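You operate a simulated robot arm through the tools that you are given. There is no shell and no other tool. Be economical: measure what you need, move in short steps, check, and stop when the job is done.

You are at the controls of a simulated robot arm. One attempt, no reset.

TASK
Put one of the blue-headed pegs from the small table on top of the meter. Put one of the sticks from the store bench on the door end of the port rear bench. Close the chip drawer. Take the spool from the top of the steps and leave it on the corner end of the side bench. Any order will do. Set down upright: spool.

It is judged by the outcome, as a careful person would: the job done as asked, and still so three seconds after it is handed in. It fails if anything else is knocked over, pushed out of place, dropped, spilled or broken.

THE ROBOT
A 7-joint arm with a two-finger parallel gripper on a trunk, on a base that drives. Base frame: it is fixed to the floor where the robot stands at the start and does not move with it; the origin is under the middle of the robot, x ahead of it, y to its left, z up; the surface under the hand at the start is at about z = 74. Lengths are in cm, angles in rad, forces in N, time in s.
With the tool pointing down near the work surface it reaches from about 36 to 76 cm from the robot's upright axis, wherever it stands. Its first joint turns from -2.496 to 2.496 rad. Places, roughly: blue-headed peg (3x3x7 cm) [80, 20, 80]; blue-headed peg (3x3x8 cm) [70, 20, 80]; chip drawer [-130, -100, 30]; corner end of the side bench [470, -10, 90]; door end of the port rear bench (60x23 cm) [56, -146, 86]; meter [100, 25, 75]; spool (8x8x8 cm) [220, 340, 50]; stick (12x3x3 cm) [-150, 10, 90]. Payload 3 kg.
The tool frame sits at the grasp point between the pads (the TCP): z along the fingers, y along the line on which they close. The tips reach 3 cm beyond it. The gripper opens to 9.4 cm. The fingers are 2.8 cm wide and 1 cm thick; the gripper's body (5 by 9.6 cm) begins 5.5 cm behind the TCP.
Orientation is that of the tool frame in the base frame, as a unit quaternion [w, x, y, z]. With the fingers straight down and closing along the base's y, the tool's x points along the base's -x, its y along +y and its z along -z.

THE INTERFACE
- The arm moves only by the tool arm_command. Its argument "motion" is one flat list of numbers, 7 for each row, row after row: the gripper command, from -1 (fully open) to 1 (shut), values between in proportion, then the shift along the tool's x, y, z in units of 150 mm (1.0 is 150 mm), then the turn, a rotation vector about the tool's x, y, z in units of 180 degrees (1.0 is 180 degrees). In form: [claw, dx, dy, dz, rx, ry, rz, claw, dx, dy, dz, rx, ry, rz, ...]. A call has 1 to 10 rows; each row is the pose to reach, as a shift and turn from the pose commanded when the call began, along the tool's axes at that moment. A call with a number of a shift or a turn outside -1 to 1 is refused whole. A row lasts 0.2 s, in which the tool goes at most 5 cm and 0.15 rad; a call with a longer step from one row to the next is refused whole, and so is a gripper value outside its range. A pose out of reach is approached as far as the arm can. The call stops where the force on the tool passes 40 N (or 10 N more than at its start, if that is more) or the arm is blocked; 0.2 s more then pass. The fingers move at their own pace (about 4.5 cm/s each) and stop on an object; they squeeze with about 44 N. The grip force told is the motor's: it shows also when the fingers shut on nothing. Time passes only in rows, and 0.2 s behind the last, so rows that repeat a pose let the fingers close. The reply holds the time, the measured pose of the TCP, the force on the tool along the base axes, the opening and the grip force, in the units named above and with some noise, with the torque about the TCP (base axes, N m) and any sound that the robot's microphone picked up.
- Cameras (640 x 400 px; columns grow to the right, rows downward): "scene" is now at [3.57, 16.56, 161.99]; the picture's right is [0.23, -0.97, 0.00], its down [-0.77, -0.18, -0.62] and it looks along [0.60, 0.14, -0.79] (base axes); focal length 270 px, centre (320, 200). "wrist" rides on the gripper at [7.6, 1.4, -10.2] in the tool frame; the picture's right is [-0.18, 0.98, 0.00], its down [-0.75, -0.14, -0.64] and it looks along [-0.63, -0.12, 0.77] (tool axes); focal length 243 px, centre (320, 200).
- snapshot(camera): a new picture of that camera. It takes no simulated time.
- slide_trunk(by): slides the trunk up (or, below 0, down) by that many cm; the arm and the scene camera ride with it, the base frame stays. It gives what a move gives, with no picture.
- roll_base(legs): drives the robot by 1 to 6 legs, each [ahead, left, turn to the left] in cm, cm and rad, along the robot's own axes; the way and the turn of a leg run together, so that a leg with both is an arc; at most 150 cm and 3.142 rad a leg. The arm and the cameras ride along, it lands a little off, and it stops where it bumps. It gives what a move gives.
- head_to(pan, tilt): turns the head with the scene camera to pan (to the left, within 2.496 rad either way) and tilt (down, from -0.506 to 1.204), counted from straight ahead of the robot. It gives what a move gives.
- measure_at(camera, pixels): there is no depth. For up to 12 entries [column, row, z] of the newest picture of that camera ("zoom" is the newest enlarged one), the place [x, y] in the base frame at which the ray of that pixel passes the height z, good to about 0.2 cm, but the place of the scene camera against the robot may be out by one fixed shift of up to 1.2 cm in any direction. It takes no simulated time.
- zoom(camera, box): a new picture of the part [left, top, right, bottom] of that camera's present view, enlarged. It takes no simulated time.
- job_done(): hands the job in; it is judged then, once.

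Go step by step. Measure first, check grasps and placings, and put right what went wrong. The budget is 110 turns and 82 pictures, counting those below and the enlarged ones. Unless the task says otherwise, let go and move clear before handing in, and close with one line.

The tools are called after "Emit:" as name(argument=value, ...) on one line, values as JSON. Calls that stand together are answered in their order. arm_command: Moves the arm, as the interface text tells. Its arguments: {"type":"object","properties":{"motion":{"type":"array","items":{"type":"number"}}},"required":["motion"]} The other tools are called the same way: slide_trunk (by) slides the trunk up or down; roll_base (legs) drives the base; head_to (pan, tilt) turns the head that bears the scene camera; snapshot (camera) takes a picture; measure_at (camera, pixels) gives the place at which the rays of pixels pass given heights; zoom (camera, box) takes an enlarged picture of a part of a camera's view; job_done () hands the job in.

At the start:

```text
time: 0.0
tcp_pos: [48.57, 33.59, 103.79]
tcp_rot: [-0.002, 0.0, 1.0, -0.002]
force: [1.0, 0.7, 0.3]
torque: [0.0, -0.03, 0.0]
finger_gap: 9.4
grasp_force: 0.1
trunk travel left (down, up): [-7.5, 31.5]
robot x, y, heading: [0.34, -0.23, -0.004]
head pan, tilt: [0.227, 0.902]
```

scene: 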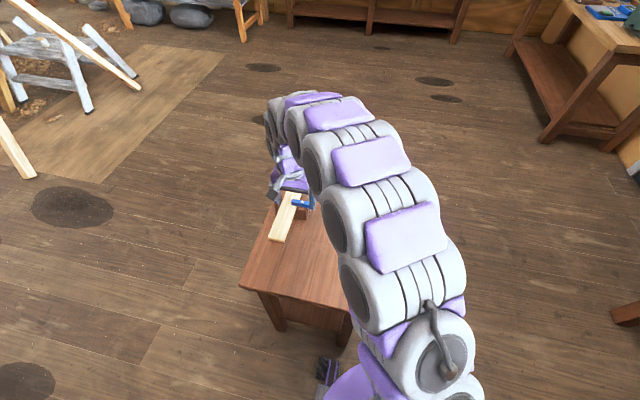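
wrist: 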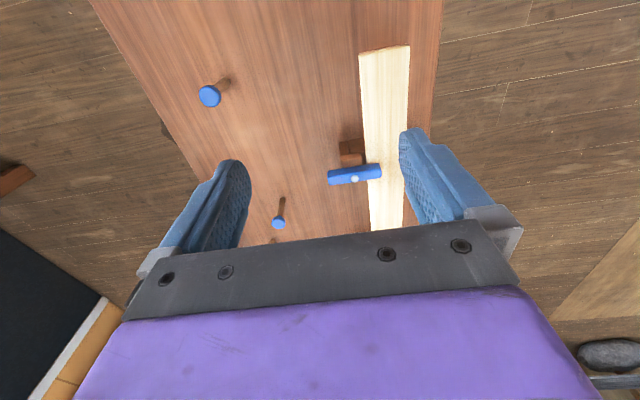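

The wrist picture shows two blue-headed pegs at (210,95) and (279,222), and a blue bar piece at (355,174) near a board. The scene view is blocked by the arm, so I measure from the wrist and turn the head to look around.

Emit:
measure_at(camera="wrist", pixels=[[210, 95, 81], [226, 82, 74], [279, 222, 81], [282, 200, 74], [355, 174, 80], [384, 48, 76], [95, 0, 74], [440, 0, 74], [200, 175, 74]])

Emit:
zoom(camera="wrist", box=[180, 20, 440, 240])

Emit:
zoom(camera="scene", box=[220, 80, 380, 200])

```text
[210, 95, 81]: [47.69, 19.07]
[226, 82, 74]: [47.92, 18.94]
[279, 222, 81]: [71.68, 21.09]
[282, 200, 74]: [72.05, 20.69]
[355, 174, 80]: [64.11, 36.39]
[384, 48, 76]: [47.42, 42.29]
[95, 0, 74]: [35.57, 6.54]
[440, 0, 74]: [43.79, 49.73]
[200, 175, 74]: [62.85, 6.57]
```

```text
1.82 times, centred on (310, 130) of wrist
```

zoom: 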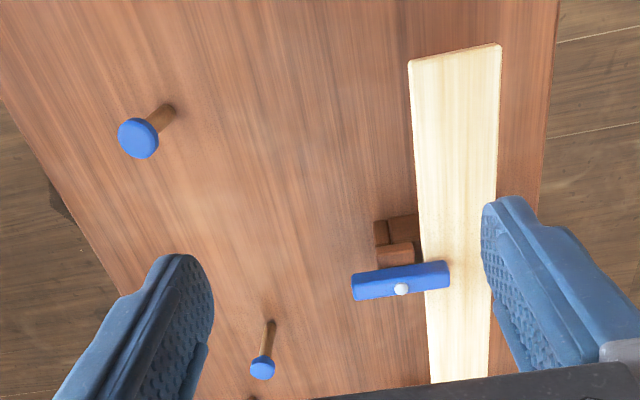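

```text
3.33 times, centred on (300, 140) of scene
```

zoom: 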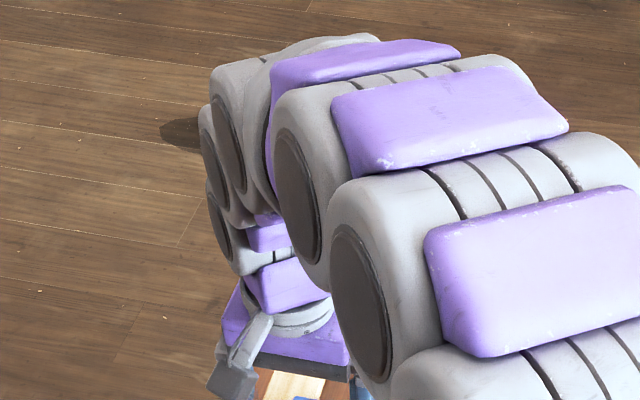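

I see the picture's foot points ahead (+x), so the ground beyond the gripper is hidden. I'll move the hand to the right to clear the scene camera's view.

Emit:
arm_command(motion=[-1, 0, -0.33, 0, 0, 0, 0, -1, 0, -0.66, 0, 0, 0, 0, -1, 0, -1, 0, 0, 0, 0])

Emit:
arm_command(motion=[-1, 0, -0.33, 0, 0, 0, 0, -1, 0, -0.66, 0, 0, 0, 0, -1, 0, -1, 0, 0, 0, 0])

Emit:
arm_command(motion=[-1, 0, -0.33, 0, 0, 0, 0, -1, 0, -0.66, 0, 0, 0, 0, -1, 0, -1, 0, 0, 0, 0])

Emit:
snapshot(camera="scene")

```text
refused: row 3 steps farther than a row can; nothing moved
```

```text
refused: row 3 steps farther than a row can; nothing moved
```

```text
refused: row 3 steps farther than a row can; nothing moved
```

```text
77 pictures are left
```

scene: 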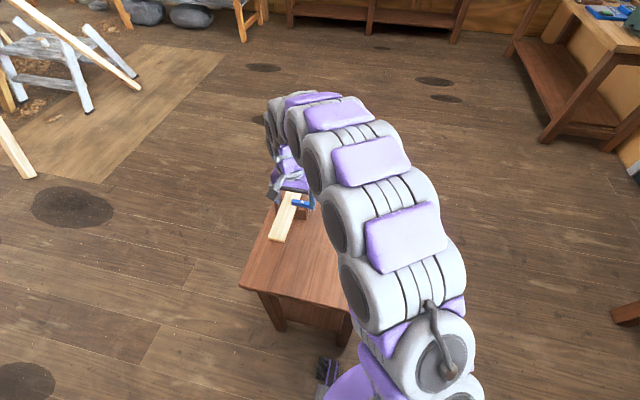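

The 0.34 step was too long and the moves were refused; I repeat with 0.33 steps.

Emit:
arm_command(motion=[-1, 0, -0.33, 0, 0, 0, 0, -1, 0, -0.66, 0, 0, 0, 0, -1, 0, -0.99, 0, 0, 0, 0])

Emit:
arm_command(motion=[-1, 0, -0.33, 0, 0, 0, 0, -1, 0, -0.66, 0, 0, 0, 0, -1, 0, -0.99, 0, 0, 0, 0])

Emit:
arm_command(motion=[-1, 0, -0.33, 0, 0, 0, 0, -1, 0, -0.66, 0, 0, 0, 0, -1, 0, -0.99, 0, 0, 0, 0])

Emit:
snapshot(camera="scene")

```text
time: 0.8
tcp_pos: [48.25, 18.3, 104.0]
tcp_rot: [0.0, -0.001, 1.0, 0.001]
force: [-0.2, -0.3, -0.1]
torque: [-0.02, 0.03, 0.0]
finger_gap: 9.39
grasp_force: 0.0
trunk travel left (down, up): [-7.5, 31.5]
robot x, y, heading: [0.26, -0.05, 0.0]
head pan, tilt: [0.227, 0.902]
```

```text
time: 1.6
tcp_pos: [48.22, 3.11, 103.83]
tcp_rot: [-0.002, -0.001, 1.0, 0.003]
force: [-0.1, 0.1, 0.0]
torque: [0.0, 0.01, 0.02]
finger_gap: 9.4
grasp_force: 0.1
trunk travel left (down, up): [-7.5, 31.5]
robot x, y, heading: [0.2, -0.17, 0.0]
head pan, tilt: [0.227, 0.902]
```

```text
time: 2.4
tcp_pos: [48.38, -12.18, 103.62]
tcp_rot: [0.001, -0.001, 1.0, 0.002]
force: [-0.3, -0.3, -0.4]
torque: [0.01, 0.0, -0.01]
finger_gap: 9.41
grasp_force: 0.0
trunk travel left (down, up): [-7.5, 31.5]
robot x, y, heading: [-0.26, 0.12, -0.002]
head pan, tilt: [0.227, 0.902]
```

```text
76 pictures are left
```

scene: 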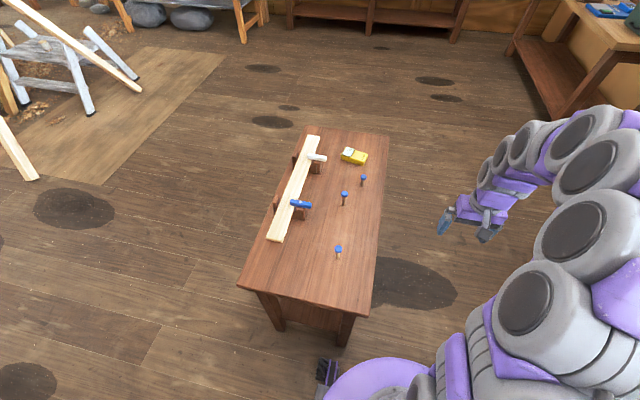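

Now clear: three blue-headed pegs at (339,250), (344,195), (363,180), and a yellow meter at (354,156). I'll zoom on it and measure.

Emit:
zoom(camera="scene", box=[260, 120, 400, 270])

Emit:
measure_at(camera="scene", pixels=[[339, 248, 81], [344, 194, 81], [363, 178, 81], [344, 206, 74], [363, 187, 74], [339, 259, 74], [354, 156, 77]])

```text
2.67 times, centred on (330, 195) of scene
```

zoom: 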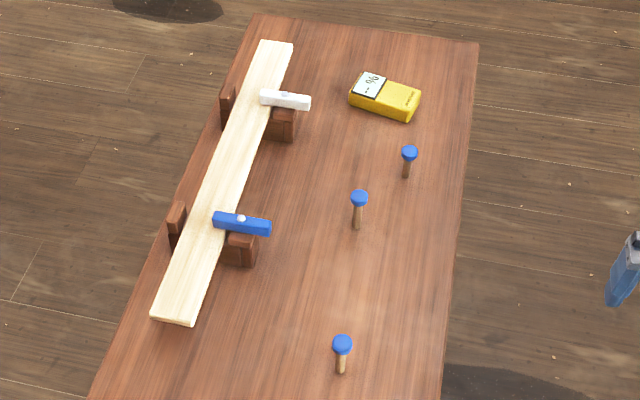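

```text
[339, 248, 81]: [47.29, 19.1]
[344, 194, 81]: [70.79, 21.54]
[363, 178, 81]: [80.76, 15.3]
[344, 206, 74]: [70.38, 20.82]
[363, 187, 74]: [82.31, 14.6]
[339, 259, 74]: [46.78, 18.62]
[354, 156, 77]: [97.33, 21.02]
```

Peg B is near (71,21), C near (81.5,15), and the meter near (97,21). I'll check the floor clearance to the right of the table before driving to its right side.

Emit:
measure_at(camera="scene", pixels=[[545, 140, 0], [610, 150, 0], [512, 55, 0], [612, 310, 0], [345, 343, 0], [370, 315, 74], [240, 285, 74], [388, 135, 74], [310, 128, 74], [600, 50, 86]])

Emit:
head_to(pan=-0.9, tilt=0.6)

Emit:
snapshot(camera="scene")

```text
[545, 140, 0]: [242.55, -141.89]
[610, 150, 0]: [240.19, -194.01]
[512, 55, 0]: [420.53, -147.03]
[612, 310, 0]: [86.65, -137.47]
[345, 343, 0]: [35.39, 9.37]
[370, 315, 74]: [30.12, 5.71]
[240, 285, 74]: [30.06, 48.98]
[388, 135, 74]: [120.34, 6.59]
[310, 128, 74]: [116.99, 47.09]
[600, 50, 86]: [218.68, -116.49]
```

```text
time: 3.8
tcp_pos: [48.36, -11.58, 103.66]
tcp_rot: [-0.001, 0.0, 1.0, 0.001]
force: [0.1, 0.1, 0.8]
torque: [0.02, 0.03, 0.01]
finger_gap: 9.41
grasp_force: 0.0
trunk travel left (down, up): [-7.5, 31.5]
robot x, y, heading: [0.11, 0.06, -0.003]
head pan, tilt: [-0.901, 0.6]
```

```text
74 pictures are left
```

scene: 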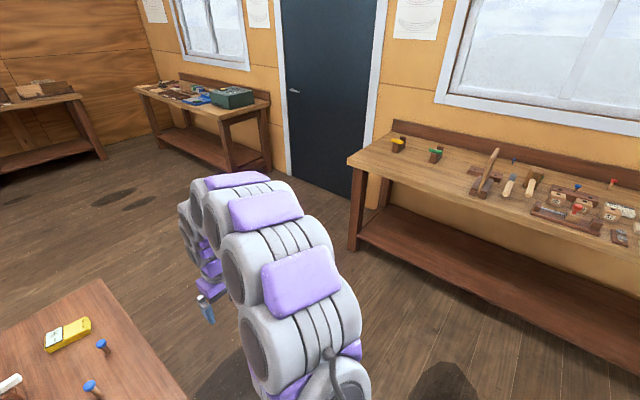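

The bench on the right (with vises, door at its left end) is the port rear bench, and the floor between is open. I'll drive to the right side of the small table and face it.

Emit:
roll_base(legs=[[0, -42, 0], [86, 0, 0], [0, 0, 1.571]])

Emit:
head_to(pan=0.3, tilt=0.95)

Emit:
snapshot(camera="scene")

Emit:
snapshot(camera="wrist")

```text
time: 14.3
tcp_pos: [99.81, 6.85, 103.74]
tcp_rot: [-0.002, -0.703, 0.712, 0.002]
force: [0.6, -0.5, 0.2]
torque: [-0.01, 0.03, -0.03]
finger_gap: 9.39
grasp_force: 0.0
trunk travel left (down, up): [-7.5, 31.5]
robot x, y, heading: [87.65, -41.54, 1.561]
head pan, tilt: [-0.901, 0.6]
```

```text
time: 15.7
tcp_pos: [99.82, 6.72, 103.59]
tcp_rot: [-0.001, -0.703, 0.711, 0.002]
force: [-0.2, 0.1, 0.5]
torque: [0.0, 0.04, 0.01]
finger_gap: 9.39
grasp_force: 0.0
trunk travel left (down, up): [-7.5, 31.5]
robot x, y, heading: [87.65, -41.62, 1.559]
head pan, tilt: [0.3, 0.949]
```

```text
73 pictures are left
```

scene: 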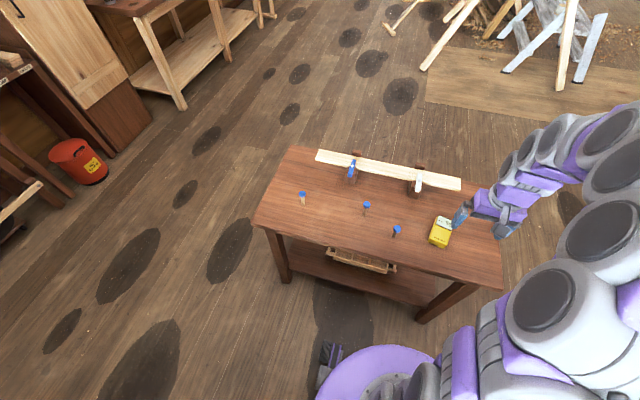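

```text
72 pictures are left
```

wrist: 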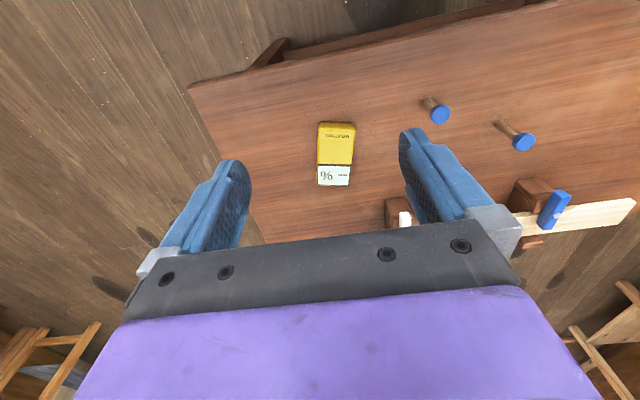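

The wrist view now shows the meter at (336,153) and pegs at (440,113) and (524,142); I zoom and measure precisely.

Emit:
zoom(camera="wrist", box=[300, 80, 560, 240])

Emit:
measure_at(camera="wrist", pixels=[[440, 113, 81], [430, 99, 74], [524, 142, 82], [500, 124, 74], [320, 122, 77], [355, 124, 77], [352, 165, 77], [317, 165, 77], [318, 185, 77], [350, 185, 77]])

```text
2.46 times, centred on (430, 160) of wrist
```

zoom: 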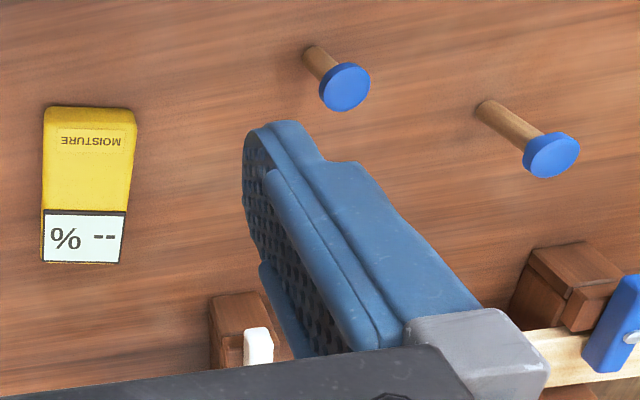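

```text
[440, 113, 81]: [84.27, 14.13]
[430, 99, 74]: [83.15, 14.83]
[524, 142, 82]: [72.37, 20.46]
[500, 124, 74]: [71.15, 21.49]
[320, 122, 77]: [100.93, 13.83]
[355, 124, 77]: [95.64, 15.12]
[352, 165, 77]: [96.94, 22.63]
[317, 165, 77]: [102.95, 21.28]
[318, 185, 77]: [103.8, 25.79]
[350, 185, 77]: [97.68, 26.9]
```

C's head reads (84.3,14.1) and its foot (83.2,14.8), so the height is slightly uncertain. I move the hand over C, staying high, then look again.

Emit:
arm_command(motion=[-1, -0.135, 0.24, 0.1, 0, 0, 0, -1, -0.27, 0.48, 0.2, 0, 0, 0, -1, -0.405, 0.72, 0.3, 0, 0, 0, -1, -0.54, 0.96, 0.4, 0, 0, 0])

Emit:
arm_command(motion=[-1, 0, 0.14, 0.1, 0, 0, 0, -1, 0, 0.14, 0.1, 0, 0, 0])

Emit:
snapshot(camera="wrist")

```text
time: 16.7
tcp_pos: [85.22, 14.87, 97.64]
tcp_rot: [0.0, -0.703, 0.711, 0.001]
force: [0.0, -0.6, 0.4]
torque: [0.02, 0.03, -0.04]
finger_gap: 9.41
grasp_force: 0.0
trunk travel left (down, up): [-7.5, 31.5]
robot x, y, heading: [87.73, -41.62, 1.559]
head pan, tilt: [0.3, 0.949]
```

```text
time: 17.3
tcp_pos: [83.31, 14.93, 96.14]
tcp_rot: [-0.001, -0.702, 0.712, 0.001]
force: [0.6, -0.2, 0.1]
torque: [-0.03, -0.01, 0.0]
finger_gap: 9.42
grasp_force: 0.1
trunk travel left (down, up): [-7.5, 31.5]
robot x, y, heading: [87.67, -41.35, 1.558]
head pan, tilt: [0.3, 0.949]
```

```text
70 pictures are left
```

wrist: 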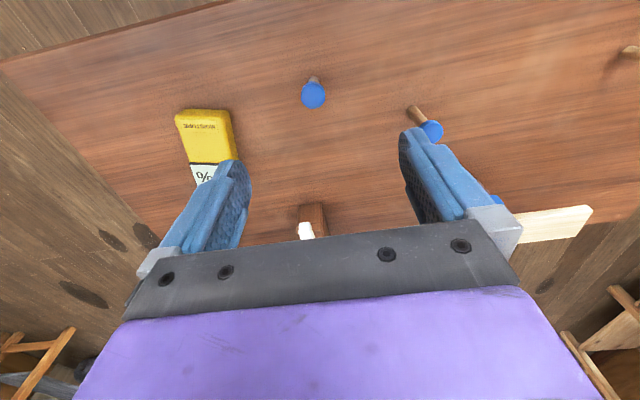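

Emit:
zoom(camera="wrist", box=[150, 60, 350, 200])

Emit:
measure_at(camera="wrist", pixels=[[313, 95, 81], [313, 95, 80], [313, 95, 79], [315, 79, 74], [315, 79, 73], [315, 79, 72], [213, 185, 74]])

```text
2.86 times, centred on (250, 130) of wrist
```

zoom: 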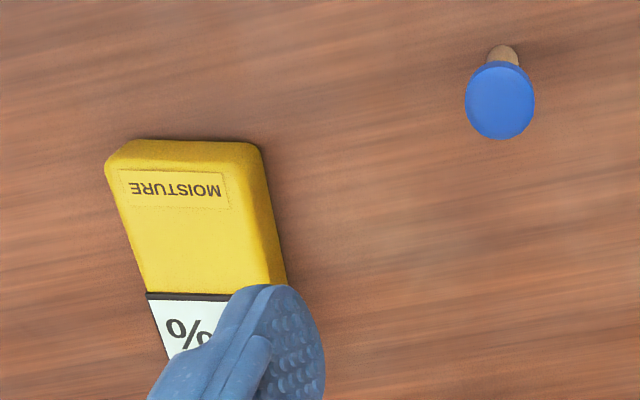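

```text
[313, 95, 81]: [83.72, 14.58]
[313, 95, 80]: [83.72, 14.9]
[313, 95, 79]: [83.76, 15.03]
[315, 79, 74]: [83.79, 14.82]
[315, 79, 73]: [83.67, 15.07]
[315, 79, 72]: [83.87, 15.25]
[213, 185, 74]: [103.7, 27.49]
```

C stands at about (83.75,14.85); the hand is 0.4 cm off in x. I go down over its head and close on it.

Emit:
arm_command(motion=[-1, 0, -0.028, 0.3, 0, 0, 0, -1, 0, -0.028, 0.6, 0, 0, 0, -1, 0, -0.028, 0.9, 0, 0, 0, -1, 0, -0.028, 0.9, 0, 0, 0])

Emit:
snapshot(camera="wrist")

```text
time: 18.3
tcp_pos: [83.58, 15.0, 82.74]
tcp_rot: [0.0, -0.703, 0.711, 0.001]
force: [0.2, 0.1, 1.2]
torque: [0.0, 0.0, 0.08]
finger_gap: 9.4
grasp_force: 0.2
trunk travel left (down, up): [-7.5, 31.5]
robot x, y, heading: [87.44, -41.32, 1.559]
head pan, tilt: [0.3, 0.949]
```

```text
68 pictures are left
```

wrist: 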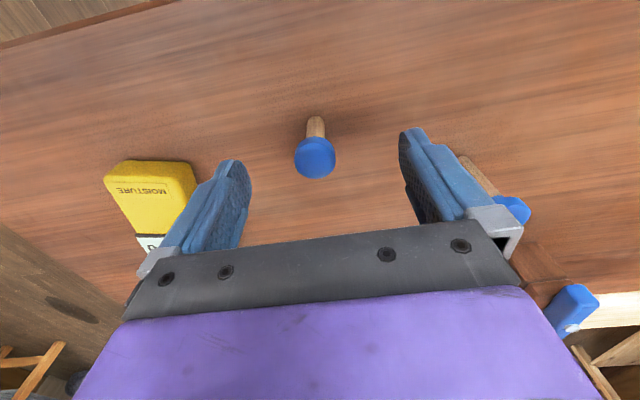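

The peg head sits between the fingers at (315,157). I lower 3.3 cm and close.

Emit:
arm_command(motion=[-1, 0, 0, 0.22, 0, 0, 0, -1, 0, 0, 0.22, 0, 0, 0, 1, 0, 0, 0.22, 0, 0, 0, 1, 0, 0, 0.22, 0, 0, 0, 1, 0, 0, 0.22, 0, 0, 0, 1, 0, 0, 0.22, 0, 0, 0, 1, 0, 0, 0.22, 0, 0, 0, 1, 0, 0, 0.22, 0, 0, 0])

Emit:
snapshot(camera="wrist")

Emit:
measure_at(camera="wrist", pixels=[[150, 185, 77]])

```text
time: 20.1
tcp_pos: [83.62, 15.02, 79.39]
tcp_rot: [-0.001, -0.703, 0.711, 0.002]
force: [0.2, -0.6, 1.8]
torque: [-0.03, 0.01, -0.01]
finger_gap: 2.33
grasp_force: 43.5
trunk travel left (down, up): [-7.5, 31.5]
robot x, y, heading: [87.35, -41.32, 1.555]
head pan, tilt: [0.3, 0.949]
```

```text
67 pictures are left
```

wrist: 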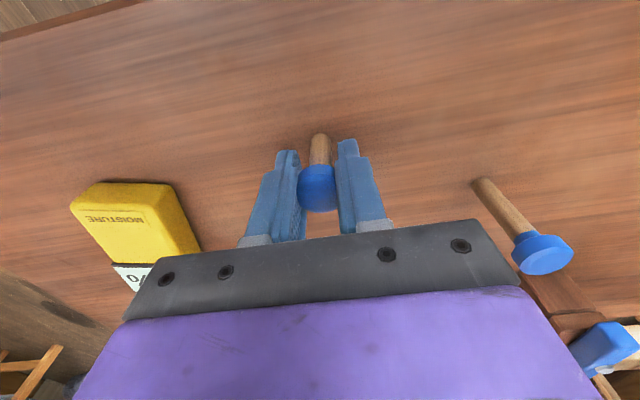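

```text
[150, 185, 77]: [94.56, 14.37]
```

The peg is gripped (gap 2.33, head between the pads). I lift it and measure the meter's label to work out its height.

Emit:
measure_at(camera="wrist", pixels=[[115, 218, 74], [115, 218, 76], [115, 218, 77], [115, 218, 78], [90, 186, 76], [170, 186, 76], [200, 252, 74]])

Emit:
arm_command(motion=[1, 0, 0, -0.3, 0, 0, 0, 1, 0, 0, -0.6, 0, 0, 0, 1, 0, -0.3, -0.6, 0, 0, 0, 1, 0, -0.3, -0.6, 0, 0, 0])

Emit:
snapshot(camera="wrist")

```text
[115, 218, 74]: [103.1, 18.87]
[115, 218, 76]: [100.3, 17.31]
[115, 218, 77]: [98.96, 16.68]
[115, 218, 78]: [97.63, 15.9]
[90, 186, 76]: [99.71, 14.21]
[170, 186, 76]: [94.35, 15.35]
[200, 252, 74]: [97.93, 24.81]
```

```text
time: 21.1
tcp_pos: [88.44, 14.8, 88.41]
tcp_rot: [-0.001, -0.703, 0.711, 0.002]
force: [0.2, -0.1, -0.7]
torque: [0.03, 0.01, -0.03]
finger_gap: 2.29
grasp_force: 44.0
trunk travel left (down, up): [-7.5, 31.5]
robot x, y, heading: [87.34, -41.4, 1.557]
head pan, tilt: [0.3, 0.949]
```

```text
66 pictures are left
```

wrist: 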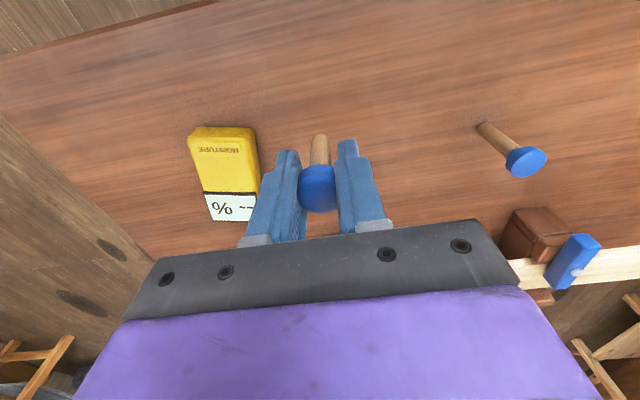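

By parallax the meter's top is at about z = 77 (label near (98.9,16.7)). I measure the yellow flat's centre in this view.

Emit:
measure_at(camera="wrist", pixels=[[227, 170, 77], [203, 190, 77], [257, 193, 77], [192, 135, 77], [255, 133, 77], [210, 220, 77]])

Emit:
zoom(camera="wrist", box=[170, 100, 370, 240])

```text
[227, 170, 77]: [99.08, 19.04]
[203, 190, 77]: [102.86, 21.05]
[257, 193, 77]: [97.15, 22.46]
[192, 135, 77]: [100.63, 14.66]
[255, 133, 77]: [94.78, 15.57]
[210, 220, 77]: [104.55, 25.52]
```

```text
2.86 times, centred on (270, 170) of wrist
```

zoom: 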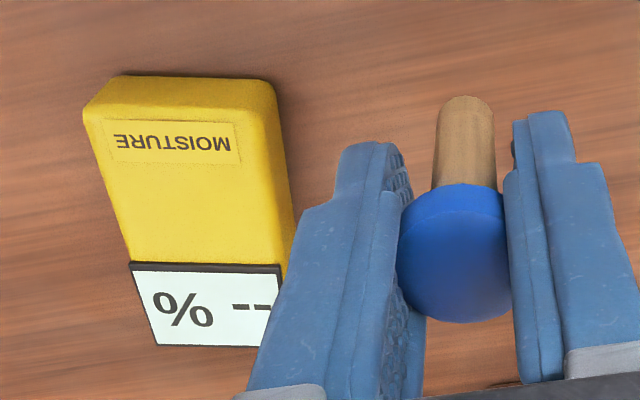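

I carry the peg over the yellow flat at (99.2,18.9) and lower to just above the top.

Emit:
arm_command(motion=[1, -0.1, -0.24, 0, 0, 0, 0, 1, -0.2, -0.48, 0, 0, 0, 0, 1, -0.292, -0.713, 0, 0, 0, 0, 1, -0.292, -0.713, 0.16, 0, 0, 0, 1, -0.292, -0.713, 0.3, 0, 0, 0, 1, -0.292, -0.713, 0.3, 0, 0, 0])

Emit:
snapshot(camera="wrist")

```text
time: 22.5
tcp_pos: [99.04, 18.86, 84.06]
tcp_rot: [0.0, -0.702, 0.712, 0.001]
force: [0.0, 0.7, 0.6]
torque: [-0.01, 0.01, -0.03]
finger_gap: 2.27
grasp_force: 44.6
trunk travel left (down, up): [-7.5, 31.5]
robot x, y, heading: [87.72, -41.62, 1.561]
head pan, tilt: [0.3, 0.949]
```

```text
64 pictures are left
```

wrist: 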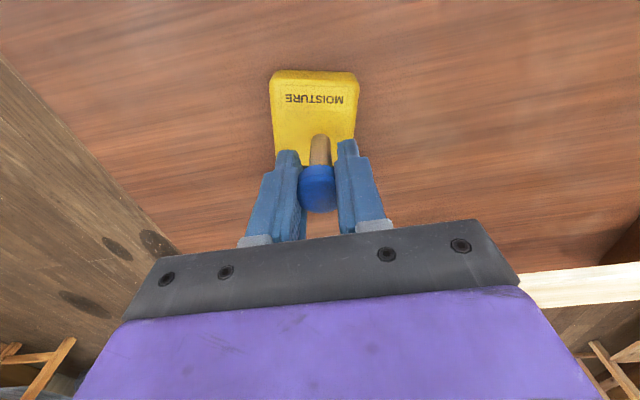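

The peg is over the yellow flat. I lower in small steps, watching the force.

Emit:
arm_command(motion=[1, 0, 0, 0.03, 0, 0, 0, 1, 0, 0, 0.06, 0, 0, 0, 1, 0, 0, 0.085, 0, 0, 0, 1, 0, 0, 0.085, 0, 0, 0])

Emit:
arm_command(motion=[1, 0, 0, 0.013, 0, 0, 0, 1, 0, 0, 0.013, 0, 0, 0])

Emit:
zoom(camera="wrist", box=[220, 60, 420, 220])

```text
time: 23.5
tcp_pos: [99.06, 19.26, 82.59]
tcp_rot: [-0.001, -0.702, 0.712, 0.003]
force: [0.6, -0.4, 0.0]
torque: [0.02, -0.03, -0.01]
finger_gap: 2.3
grasp_force: 44.3
trunk travel left (down, up): [-7.5, 31.5]
robot x, y, heading: [87.33, -41.32, 1.556]
head pan, tilt: [0.3, 0.949]
```

```text
time: 24.1
tcp_pos: [99.04, 19.19, 82.58]
tcp_rot: [0.0, -0.703, 0.711, 0.002]
force: [0.8, -1.7, 15.4]
torque: [-0.06, -0.05, 0.02]
finger_gap: 2.28
grasp_force: 44.1
trunk travel left (down, up): [-7.5, 31.5]
robot x, y, heading: [87.71, -41.55, 1.557]
head pan, tilt: [0.3, 0.949]
```

```text
2.50 times, centred on (320, 140) of wrist
```

zoom: 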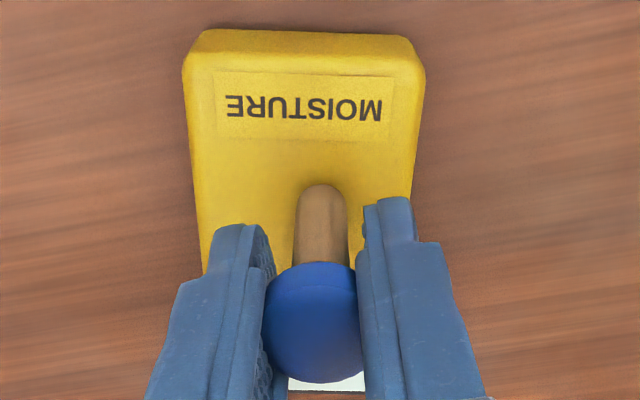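

Contact made (15 N on z). I ease off 0.1 cm, then open and rise.

Emit:
arm_command(motion=[1, 0, 0, -0.007, 0, 0, 0, 0.3, 0, 0, -0.007, 0, 0, 0, 0, 0, 0, -0.007, 0, 0, 0, -0.5, 0, 0, -0.007, 0, 0, 0, -1, 0, 0, -0.007, 0, 0, 0, -1, 0, 0, -0.007, 0, 0, 0, -1, 0, 0, -0.007, 0, 0, 0])

Emit:
arm_command(motion=[-1, 0, 0, -0.2, 0, 0, 0, -1, 0, 0, -0.5, 0, 0, 0, -1, 0, 0, -0.8, 0, 0, 0, -1, 0, 0, -1, 0, 0, 0])

Emit:
snapshot(camera="wrist")

```text
time: 25.7
tcp_pos: [98.91, 19.24, 82.56]
tcp_rot: [-0.001, -0.703, 0.711, 0.002]
force: [-0.2, -1.0, -0.9]
torque: [-0.03, 0.0, 0.0]
finger_gap: 9.41
grasp_force: 0.1
trunk travel left (down, up): [-7.5, 31.5]
robot x, y, heading: [87.57, -41.24, 1.56]
head pan, tilt: [0.3, 0.949]
```

```text
time: 26.7
tcp_pos: [99.22, 19.04, 97.52]
tcp_rot: [-0.003, -0.703, 0.711, 0.001]
force: [0.5, 0.1, 0.3]
torque: [0.0, -0.01, -0.03]
finger_gap: 9.43
grasp_force: 0.1
trunk travel left (down, up): [-7.5, 31.5]
robot x, y, heading: [87.21, -41.64, 1.556]
head pan, tilt: [0.3, 0.949]
```

```text
62 pictures are left
```

wrist: 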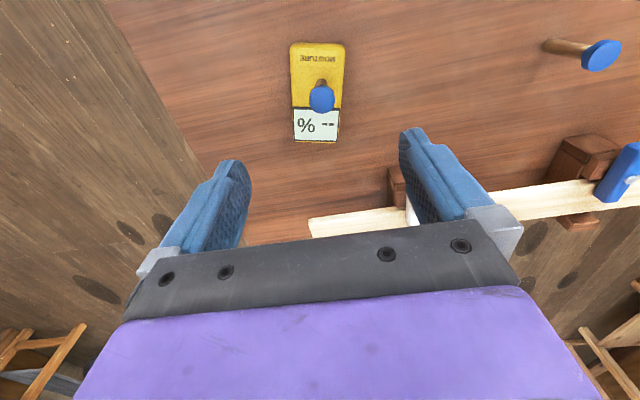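

The peg stands on the meter at (322,97). Next I back off, turn to face -x, go partway and look for the store bench and chip drawer.

Emit:
roll_base(legs=[[-18, 0, 0], [0, 0, 1.571], [60, 0, 0]])

Emit:
head_to(pan=0.1, tilt=0.5)

Emit:
snapshot(camera="scene")

```text
time: 35.0
tcp_pos: [-33.14, -45.47, 97.45]
tcp_rot: [0.001, 1.0, -0.013, 0.0]
force: [-0.2, 0.3, 0.1]
torque: [-0.04, -0.02, 0.0]
finger_gap: 9.38
grasp_force: 0.0
trunk travel left (down, up): [-7.5, 31.5]
robot x, y, heading: [27.38, -58.12, 3.118]
head pan, tilt: [0.3, 0.949]
```

```text
time: 35.9
tcp_pos: [-32.96, -45.46, 97.7]
tcp_rot: [0.002, 1.0, -0.012, -0.001]
force: [0.2, 0.3, -0.8]
torque: [-0.01, -0.01, -0.03]
finger_gap: 9.4
grasp_force: 0.0
trunk travel left (down, up): [-7.5, 31.5]
robot x, y, heading: [27.34, -58.04, 3.117]
head pan, tilt: [0.099, 0.499]
```

```text
61 pictures are left
```

scene: 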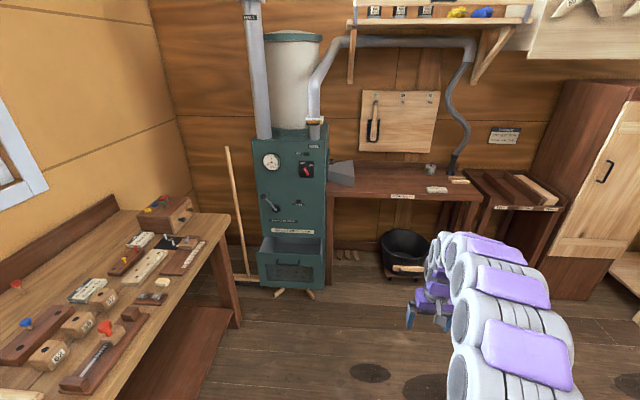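

The teal machine's open chip drawer is at (290,262), with a broom leaning to its left. The store bench with sticks is at (515,188). I zoom on both.

Emit:
zoom(camera="scene", box=[220, 120, 360, 310])

Emit:
zoom(camera="scene", box=[400, 140, 600, 260])

Emit:
measure_at(camera="scene", pixels=[[260, 288, 0], [322, 300, 0], [289, 265, 30], [262, 246, 38], [325, 246, 38], [510, 188, 88], [242, 325, 0], [236, 215, 85]])

```text
2.11 times, centred on (290, 215) of scene
```

zoom: 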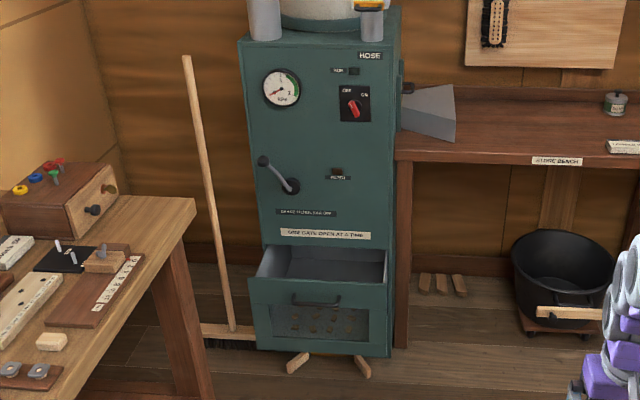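

```text
3.20 times, centred on (500, 200) of scene
```

zoom: 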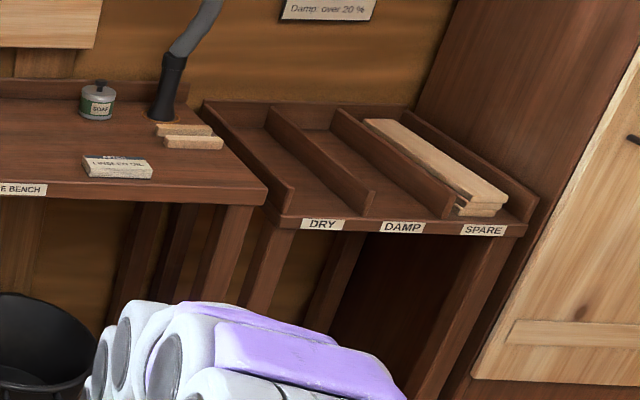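

```text
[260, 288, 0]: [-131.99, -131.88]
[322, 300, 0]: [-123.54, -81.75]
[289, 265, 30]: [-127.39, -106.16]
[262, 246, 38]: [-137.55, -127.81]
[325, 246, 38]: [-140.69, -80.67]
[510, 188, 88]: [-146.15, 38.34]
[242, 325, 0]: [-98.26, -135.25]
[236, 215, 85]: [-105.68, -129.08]
```

The sticks (12x3x3) lie at about (190,137) in the zoom on the bench labelled STORE BENCH. First the drawer: I lower the trunk and tilt the hand forward 45° while descending in free space.

Emit:
slide_trunk(by=-7.5)

Emit:
arm_command(motion=[1, 0.05, 0, 0.16, 0, -0.042, 0, 1, 0.1, 0, 0.32, 0, -0.084, 0, 1, 0.15, 0, 0.48, 0, -0.126, 0, 1, 0.2, 0, 0.64, 0, -0.168, 0, 1, 0.25, 0, 0.8, 0, -0.21, 0, 1, 0.3, 0, 0.96, 0, -0.25, 0])

Emit:
arm_command(motion=[1, 0.22, 0, 0.22, 0, 0, 0, 1, 0.44, 0, 0.44, 0, 0, 0, 1, 0.66, 0, 0.66, 0, 0, 0, 1, 0.88, 0, 0.88, 0, 0, 0])

```text
time: 37.0
tcp_pos: [-32.83, -45.37, 90.2]
tcp_rot: [0.002, 1.0, -0.013, -0.002]
force: [0.2, -0.4, -0.4]
torque: [0.01, -0.02, -0.04]
finger_gap: 9.39
grasp_force: 0.0
trunk travel left (down, up): [0.0, 39.0]
robot x, y, heading: [26.99, -57.53, 3.114]
head pan, tilt: [0.099, 0.499]
```

```text
time: 38.5
tcp_pos: [-28.29, -45.57, 75.64]
tcp_rot: [-0.003, 0.923, -0.013, -0.385]
force: [-0.5, -0.2, -0.2]
torque: [0.01, -0.02, -0.01]
finger_gap: 0.0
grasp_force: 26.0
trunk travel left (down, up): [0.0, 39.0]
robot x, y, heading: [27.11, -58.19, 3.115]
head pan, tilt: [0.099, 0.499]
```

```text
time: 39.5
tcp_pos: [-28.42, -45.23, 56.96]
tcp_rot: [-0.003, 0.923, -0.012, -0.384]
force: [0.3, -0.8, 0.0]
torque: [0.02, 0.0, 0.0]
finger_gap: 0.0
grasp_force: 33.3
trunk travel left (down, up): [0.0, 39.0]
robot x, y, heading: [27.38, -57.98, 3.112]
head pan, tilt: [0.099, 0.499]
```

Works so far (z = 57). I continue down to about z = 32.

Emit:
arm_command(motion=[1, 0.22, 0, 0.22, 0, 0, 0, 1, 0.44, 0, 0.44, 0, 0, 0, 1, 0.66, 0, 0.66, 0, 0, 0, 1, 0.88, 0, 0.88, 0, 0, 0])

Emit:
arm_command(motion=[1, 0.15, 0, 0.15, 0, 0, 0, 1, 0.28, 0, 0.28, 0, 0, 0])

Emit:
roll_base(legs=[[0, 32, 0.02], [75, 0, 0]])

Emit:
snapshot(camera="scene")

Emit:
snapshot(camera="wrist")

```text
time: 40.5
tcp_pos: [-28.83, -45.6, 42.52]
tcp_rot: [-0.003, 0.923, -0.012, -0.384]
force: [-0.7, 0.1, -0.7]
torque: [-0.03, 0.0, -0.01]
finger_gap: 0.02
grasp_force: 32.6
out of reach, approached as far as the arm can: row 4
trunk travel left (down, up): [0.0, 39.0]
robot x, y, heading: [27.22, -57.91, 3.115]
head pan, tilt: [0.099, 0.499]
```

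```text
time: 41.0
tcp_pos: [-28.73, -45.53, 42.43]
tcp_rot: [-0.004, 0.923, -0.012, -0.385]
force: [-0.3, 0.2, 0.6]
torque: [-0.01, 0.02, 0.02]
finger_gap: 0.03
grasp_force: 33.2
out of reach, approached as far as the arm can: row 1, 2
trunk travel left (down, up): [0.0, 39.0]
robot x, y, heading: [27.13, -57.91, 3.114]
head pan, tilt: [0.099, 0.499]
```

```text
time: 46.8
tcp_pos: [-103.38, -77.86, 42.48]
tcp_rot: [0.0, 0.924, -0.003, -0.383]
force: [0.8, -0.3, 0.6]
torque: [0.03, 0.0, 0.0]
finger_gap: 0.0
grasp_force: 33.1
trunk travel left (down, up): [0.0, 39.0]
robot x, y, heading: [-46.94, -89.06, 3.135]
head pan, tilt: [0.099, 0.499]
```

```text
58 pictures are left
```

scene: 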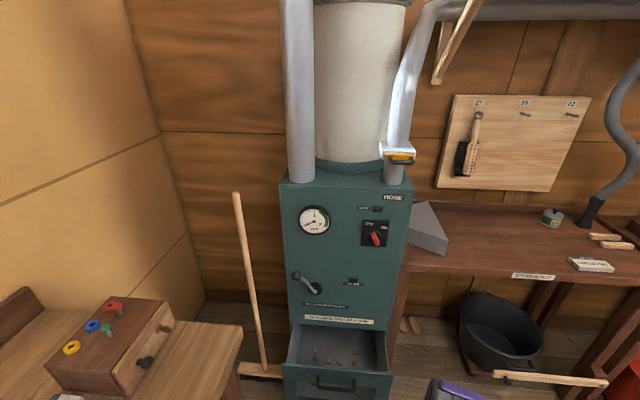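

```text
57 pictures are left
```

wrist: 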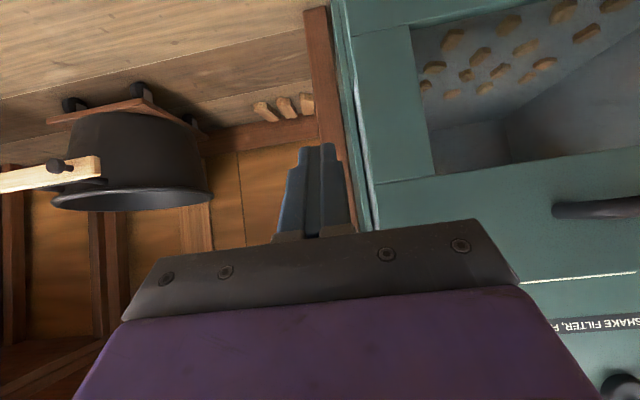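

The hand bottoms out at z = 42.5 at this tilt. I'll measure the drawer front and feet in the present view before choosing a steeper tilt.

Emit:
head_to(pan=0.1, tilt=0.9)

Emit:
snapshot(camera="scene")

Emit:
arm_command(motion=[1, 0, 0, 0, 0, 0.045, 0, 1, 0, 0, 0, 0, 0.09, 0, 1, 0, 0, 0, 0, 0.135, 0, 1, 0, 0, 0, 0, 0.135, 0])

```text
time: 47.6
tcp_pos: [-103.36, -77.97, 42.61]
tcp_rot: [0.001, 0.923, -0.003, -0.384]
force: [0.1, -0.5, -0.1]
torque: [0.02, -0.01, 0.01]
finger_gap: 0.01
grasp_force: 33.8
trunk travel left (down, up): [0.0, 39.0]
robot x, y, heading: [-46.77, -89.37, 3.138]
head pan, tilt: [0.099, 0.901]
```

```text
56 pictures are left
```

scene: 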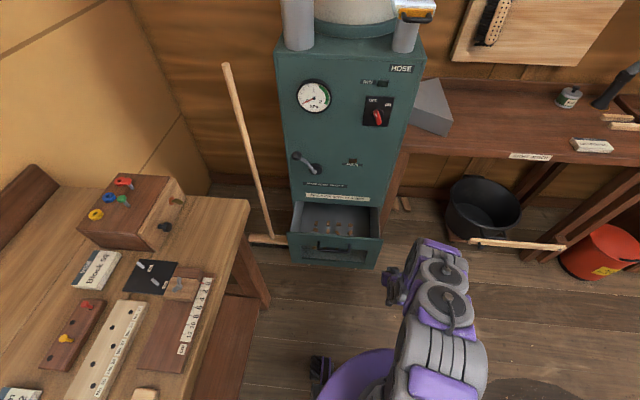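

```text
time: 48.6
tcp_pos: [-103.33, -77.84, 42.62]
tcp_rot: [0.001, 0.984, -0.003, -0.181]
force: [-0.8, -0.4, -0.5]
torque: [0.02, -0.01, 0.0]
finger_gap: 0.0
grasp_force: 32.8
trunk travel left (down, up): [0.0, 39.0]
robot x, y, heading: [-47.0, -89.33, 3.136]
head pan, tilt: [0.099, 0.901]
```

Emit:
measure_at(camera="scene", pixels=[[335, 237, 40], [335, 237, 36], [335, 237, 32], [335, 267, 20], [335, 267, 16], [335, 267, 12], [300, 205, 40], [380, 208, 40], [290, 235, 36], [381, 238, 36], [378, 268, 16], [250, 215, 86]])

Emit:
zoom(camera="scene", box=[260, 170, 420, 290])

```text
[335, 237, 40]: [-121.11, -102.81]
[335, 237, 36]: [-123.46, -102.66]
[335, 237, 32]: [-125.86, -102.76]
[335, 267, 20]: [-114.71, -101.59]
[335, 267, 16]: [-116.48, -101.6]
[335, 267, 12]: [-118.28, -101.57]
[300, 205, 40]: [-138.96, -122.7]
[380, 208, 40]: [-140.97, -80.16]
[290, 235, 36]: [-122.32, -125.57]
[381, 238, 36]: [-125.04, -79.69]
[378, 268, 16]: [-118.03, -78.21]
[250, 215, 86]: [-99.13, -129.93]
```

```text
3.33 times, centred on (340, 230) of scene
```

zoom: 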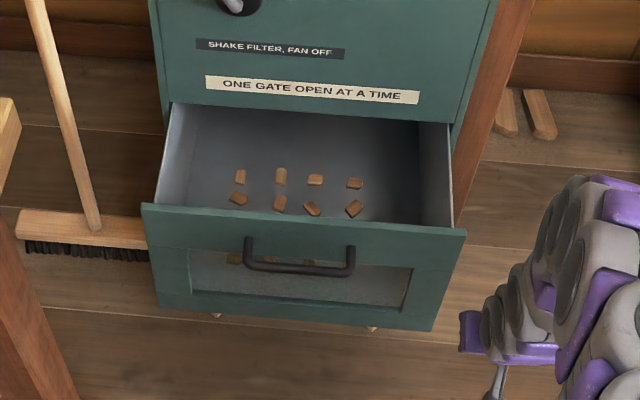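

Triangulating from the two scene views and the wrist view, the drawer's front is really near x = -113, with its rim at z about 50 and handle at z about 41. So it is within reach: I raise the hand 7 cm and shift it left to the drawer's centre.

Emit:
arm_command(motion=[1, -0.083, 0, -0.218, 0, 0, 0, 1, -0.166, 0, -0.436, 0, 0, 0, 1, -0.166, 0.3, -0.436, 0, 0, 0, 1, -0.166, 0.6, -0.436, 0, 0, 0, 1, -0.166, 0.9, -0.436, 0, 0, 0])

Emit:
arm_command(motion=[1, 0, 0.3, 0, 0, 0, 0, 1, 0, 0.6, 0, 0, 0, 0])

Emit:
snapshot(camera="wrist")

Emit:
snapshot(camera="scene")

```text
time: 49.9
tcp_pos: [-103.19, -91.62, 49.66]
tcp_rot: [0.0, 0.983, -0.002, -0.181]
force: [-0.7, 0.0, -0.4]
torque: [-0.01, 0.02, 0.0]
finger_gap: 0.0
grasp_force: 33.5
trunk travel left (down, up): [0.0, 39.0]
robot x, y, heading: [-47.01, -89.63, 3.136]
head pan, tilt: [0.099, 0.901]
```

```text
time: 50.5
tcp_pos: [-103.33, -100.68, 49.5]
tcp_rot: [-0.002, 0.983, -0.002, -0.182]
force: [0.2, 0.1, -1.0]
torque: [0.01, -0.02, -0.01]
finger_gap: 0.02
grasp_force: 33.2
trunk travel left (down, up): [0.0, 39.0]
robot x, y, heading: [-47.06, -89.01, 3.139]
head pan, tilt: [0.099, 0.901]
```

```text
54 pictures are left
```

wrist: 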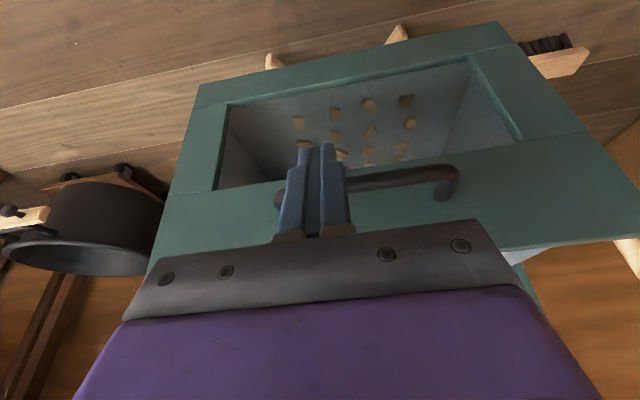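

```text
53 pictures are left
```

scene: 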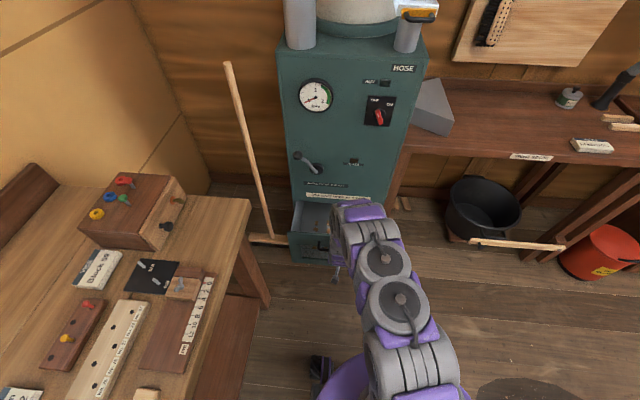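

I check where the rim and handle lie with the wrist camera at candidate heights.

Emit:
measure_at(camera="wrist", pixels=[[400, 180, 44], [400, 180, 41], [400, 180, 38], [500, 248, 52], [500, 248, 50], [500, 248, 48], [480, 55, 26], [480, 30, 22], [480, 30, 26]])

```text
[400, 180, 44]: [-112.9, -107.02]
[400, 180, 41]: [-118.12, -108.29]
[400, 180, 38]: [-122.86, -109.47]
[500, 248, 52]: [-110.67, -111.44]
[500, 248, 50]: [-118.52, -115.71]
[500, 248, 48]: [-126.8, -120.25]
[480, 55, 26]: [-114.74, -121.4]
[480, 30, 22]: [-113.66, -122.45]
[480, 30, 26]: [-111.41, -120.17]
```

The front panel spans z 22 to 51 at x about -114, handle near z 45. I raise 2 cm to push on the band above the handle, roll 7 cm ahead, then push with the arm.

Emit:
arm_command(motion=[1, -0.048, 0, -0.125, 0, 0, 0, 1, -0.048, 0, -0.125, 0, 0, 0])

Emit:
roll_base(legs=[[7, 0, 0]])

Emit:
arm_command(motion=[1, -0.125, 0, 0.047, 0, 0, 0, 1, -0.25, 0, 0.095, 0, 0, 0, 1, -0.374, 0, 0.142, 0, 0, 0, 1, -0.5, 0, 0.19, 0, 0, 0, 1, -0.624, 0, 0.237, 0, 0, 0, 1, -0.748, 0, 0.284, 0, 0, 0])

Emit:
snapshot(camera="scene")

```text
time: 51.0
tcp_pos: [-103.36, -100.46, 51.57]
tcp_rot: [0.001, 0.983, -0.003, -0.182]
force: [0.2, 0.4, -0.3]
torque: [-0.04, 0.01, 0.05]
finger_gap: 0.03
grasp_force: 33.4
trunk travel left (down, up): [0.0, 39.0]
robot x, y, heading: [-47.04, -88.92, 3.139]
head pan, tilt: [0.099, 0.901]
```

```text
time: 52.1
tcp_pos: [-110.6, -100.38, 51.62]
tcp_rot: [0.001, 0.983, -0.003, -0.181]
force: [0.3, -0.4, -0.7]
torque: [0.01, -0.01, -0.01]
finger_gap: 0.0
grasp_force: 33.1
trunk travel left (down, up): [0.0, 39.0]
robot x, y, heading: [-53.98, -89.28, 3.135]
head pan, tilt: [0.099, 0.901]
```

```text
time: 53.5
tcp_pos: [-122.45, -100.52, 51.76]
tcp_rot: [0.0, 0.983, -0.002, -0.184]
force: [-0.5, 0.1, 0.2]
torque: [-0.01, 0.03, 0.02]
finger_gap: 0.02
grasp_force: 32.9
trunk travel left (down, up): [0.0, 39.0]
robot x, y, heading: [-54.37, -89.14, 3.14]
head pan, tilt: [0.099, 0.901]
```

```text
52 pictures are left
```

scene: 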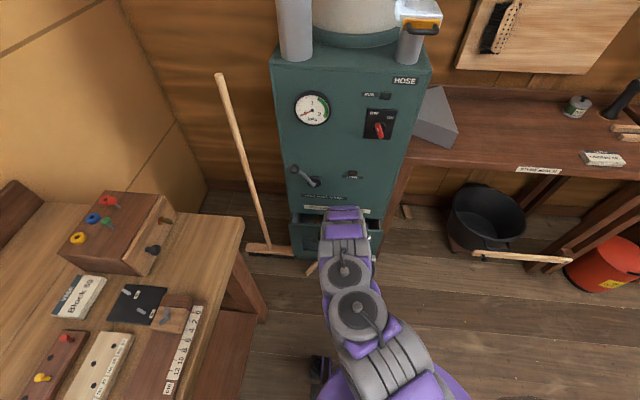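

No resistance felt; the drawer appears to have moved. Checking with the wrist camera.

Emit:
snapshot(camera="wrist")

Emit:
zoom(camera="scene", box=[260, 170, 420, 290])

```text
51 pictures are left
```

wrist: 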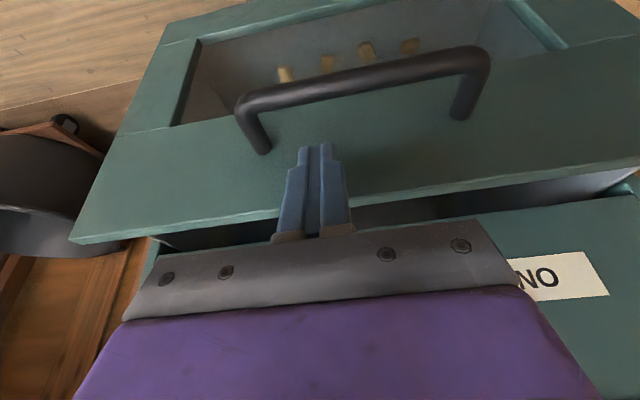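

```text
3.33 times, centred on (340, 230) of scene
```

zoom: 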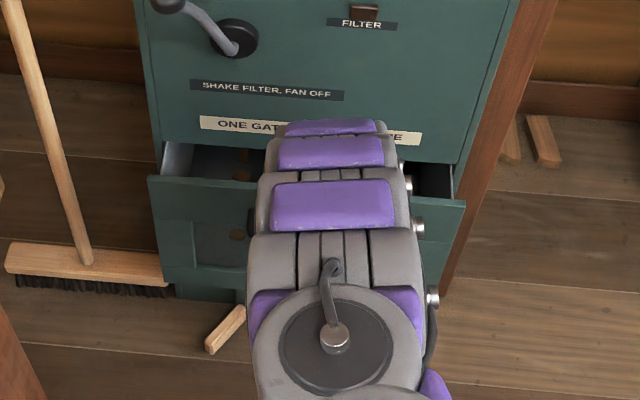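

The fingers press above the handle and the drawer is partly in. I roll 6 cm more, then push on with the arm until it stops.

Emit:
roll_base(legs=[[5, 0, 0]])

Emit:
arm_command(motion=[1, -0.062, 0, 0.024, 0, 0, 0, 1, -0.125, 0, 0.047, 0, 0, 0, 1, -0.187, 0, 0.071, 0, 0, 0, 1, -0.25, 0, 0.095, 0, 0, 0, 1, -0.312, 0, 0.118, 0, 0, 0])

Emit:
snapshot(camera="wrist")

```text
time: 54.4
tcp_pos: [-127.35, -100.56, 51.74]
tcp_rot: [0.0, 0.983, -0.003, -0.183]
force: [-0.1, 0.6, 0.8]
torque: [0.01, 0.0, -0.01]
finger_gap: 0.0
grasp_force: 33.2
trunk travel left (down, up): [0.0, 39.0]
robot x, y, heading: [-59.11, -89.0, 3.141]
head pan, tilt: [0.099, 0.901]
```

```text
time: 55.1
tcp_pos: [-128.58, -100.34, 51.75]
tcp_rot: [0.002, 0.984, -0.003, -0.175]
force: [7.7, 0.4, 2.6]
torque: [-0.06, -0.12, 0.0]
finger_gap: 0.01
grasp_force: 33.0
trunk travel left (down, up): [0.0, 39.0]
robot x, y, heading: [-58.89, -88.87, 3.134]
head pan, tilt: [0.099, 0.901]
stopped in row 3: the force on the tool passed its limit at 54 N (the readings are from after the stop); the commanded pose is now the measured one
```

```text
49 pictures are left
```

wrist: 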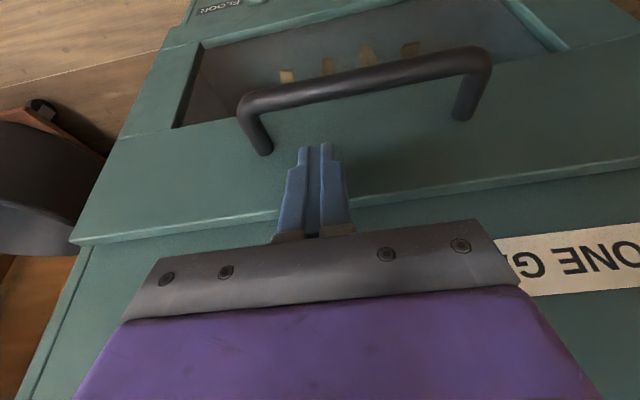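

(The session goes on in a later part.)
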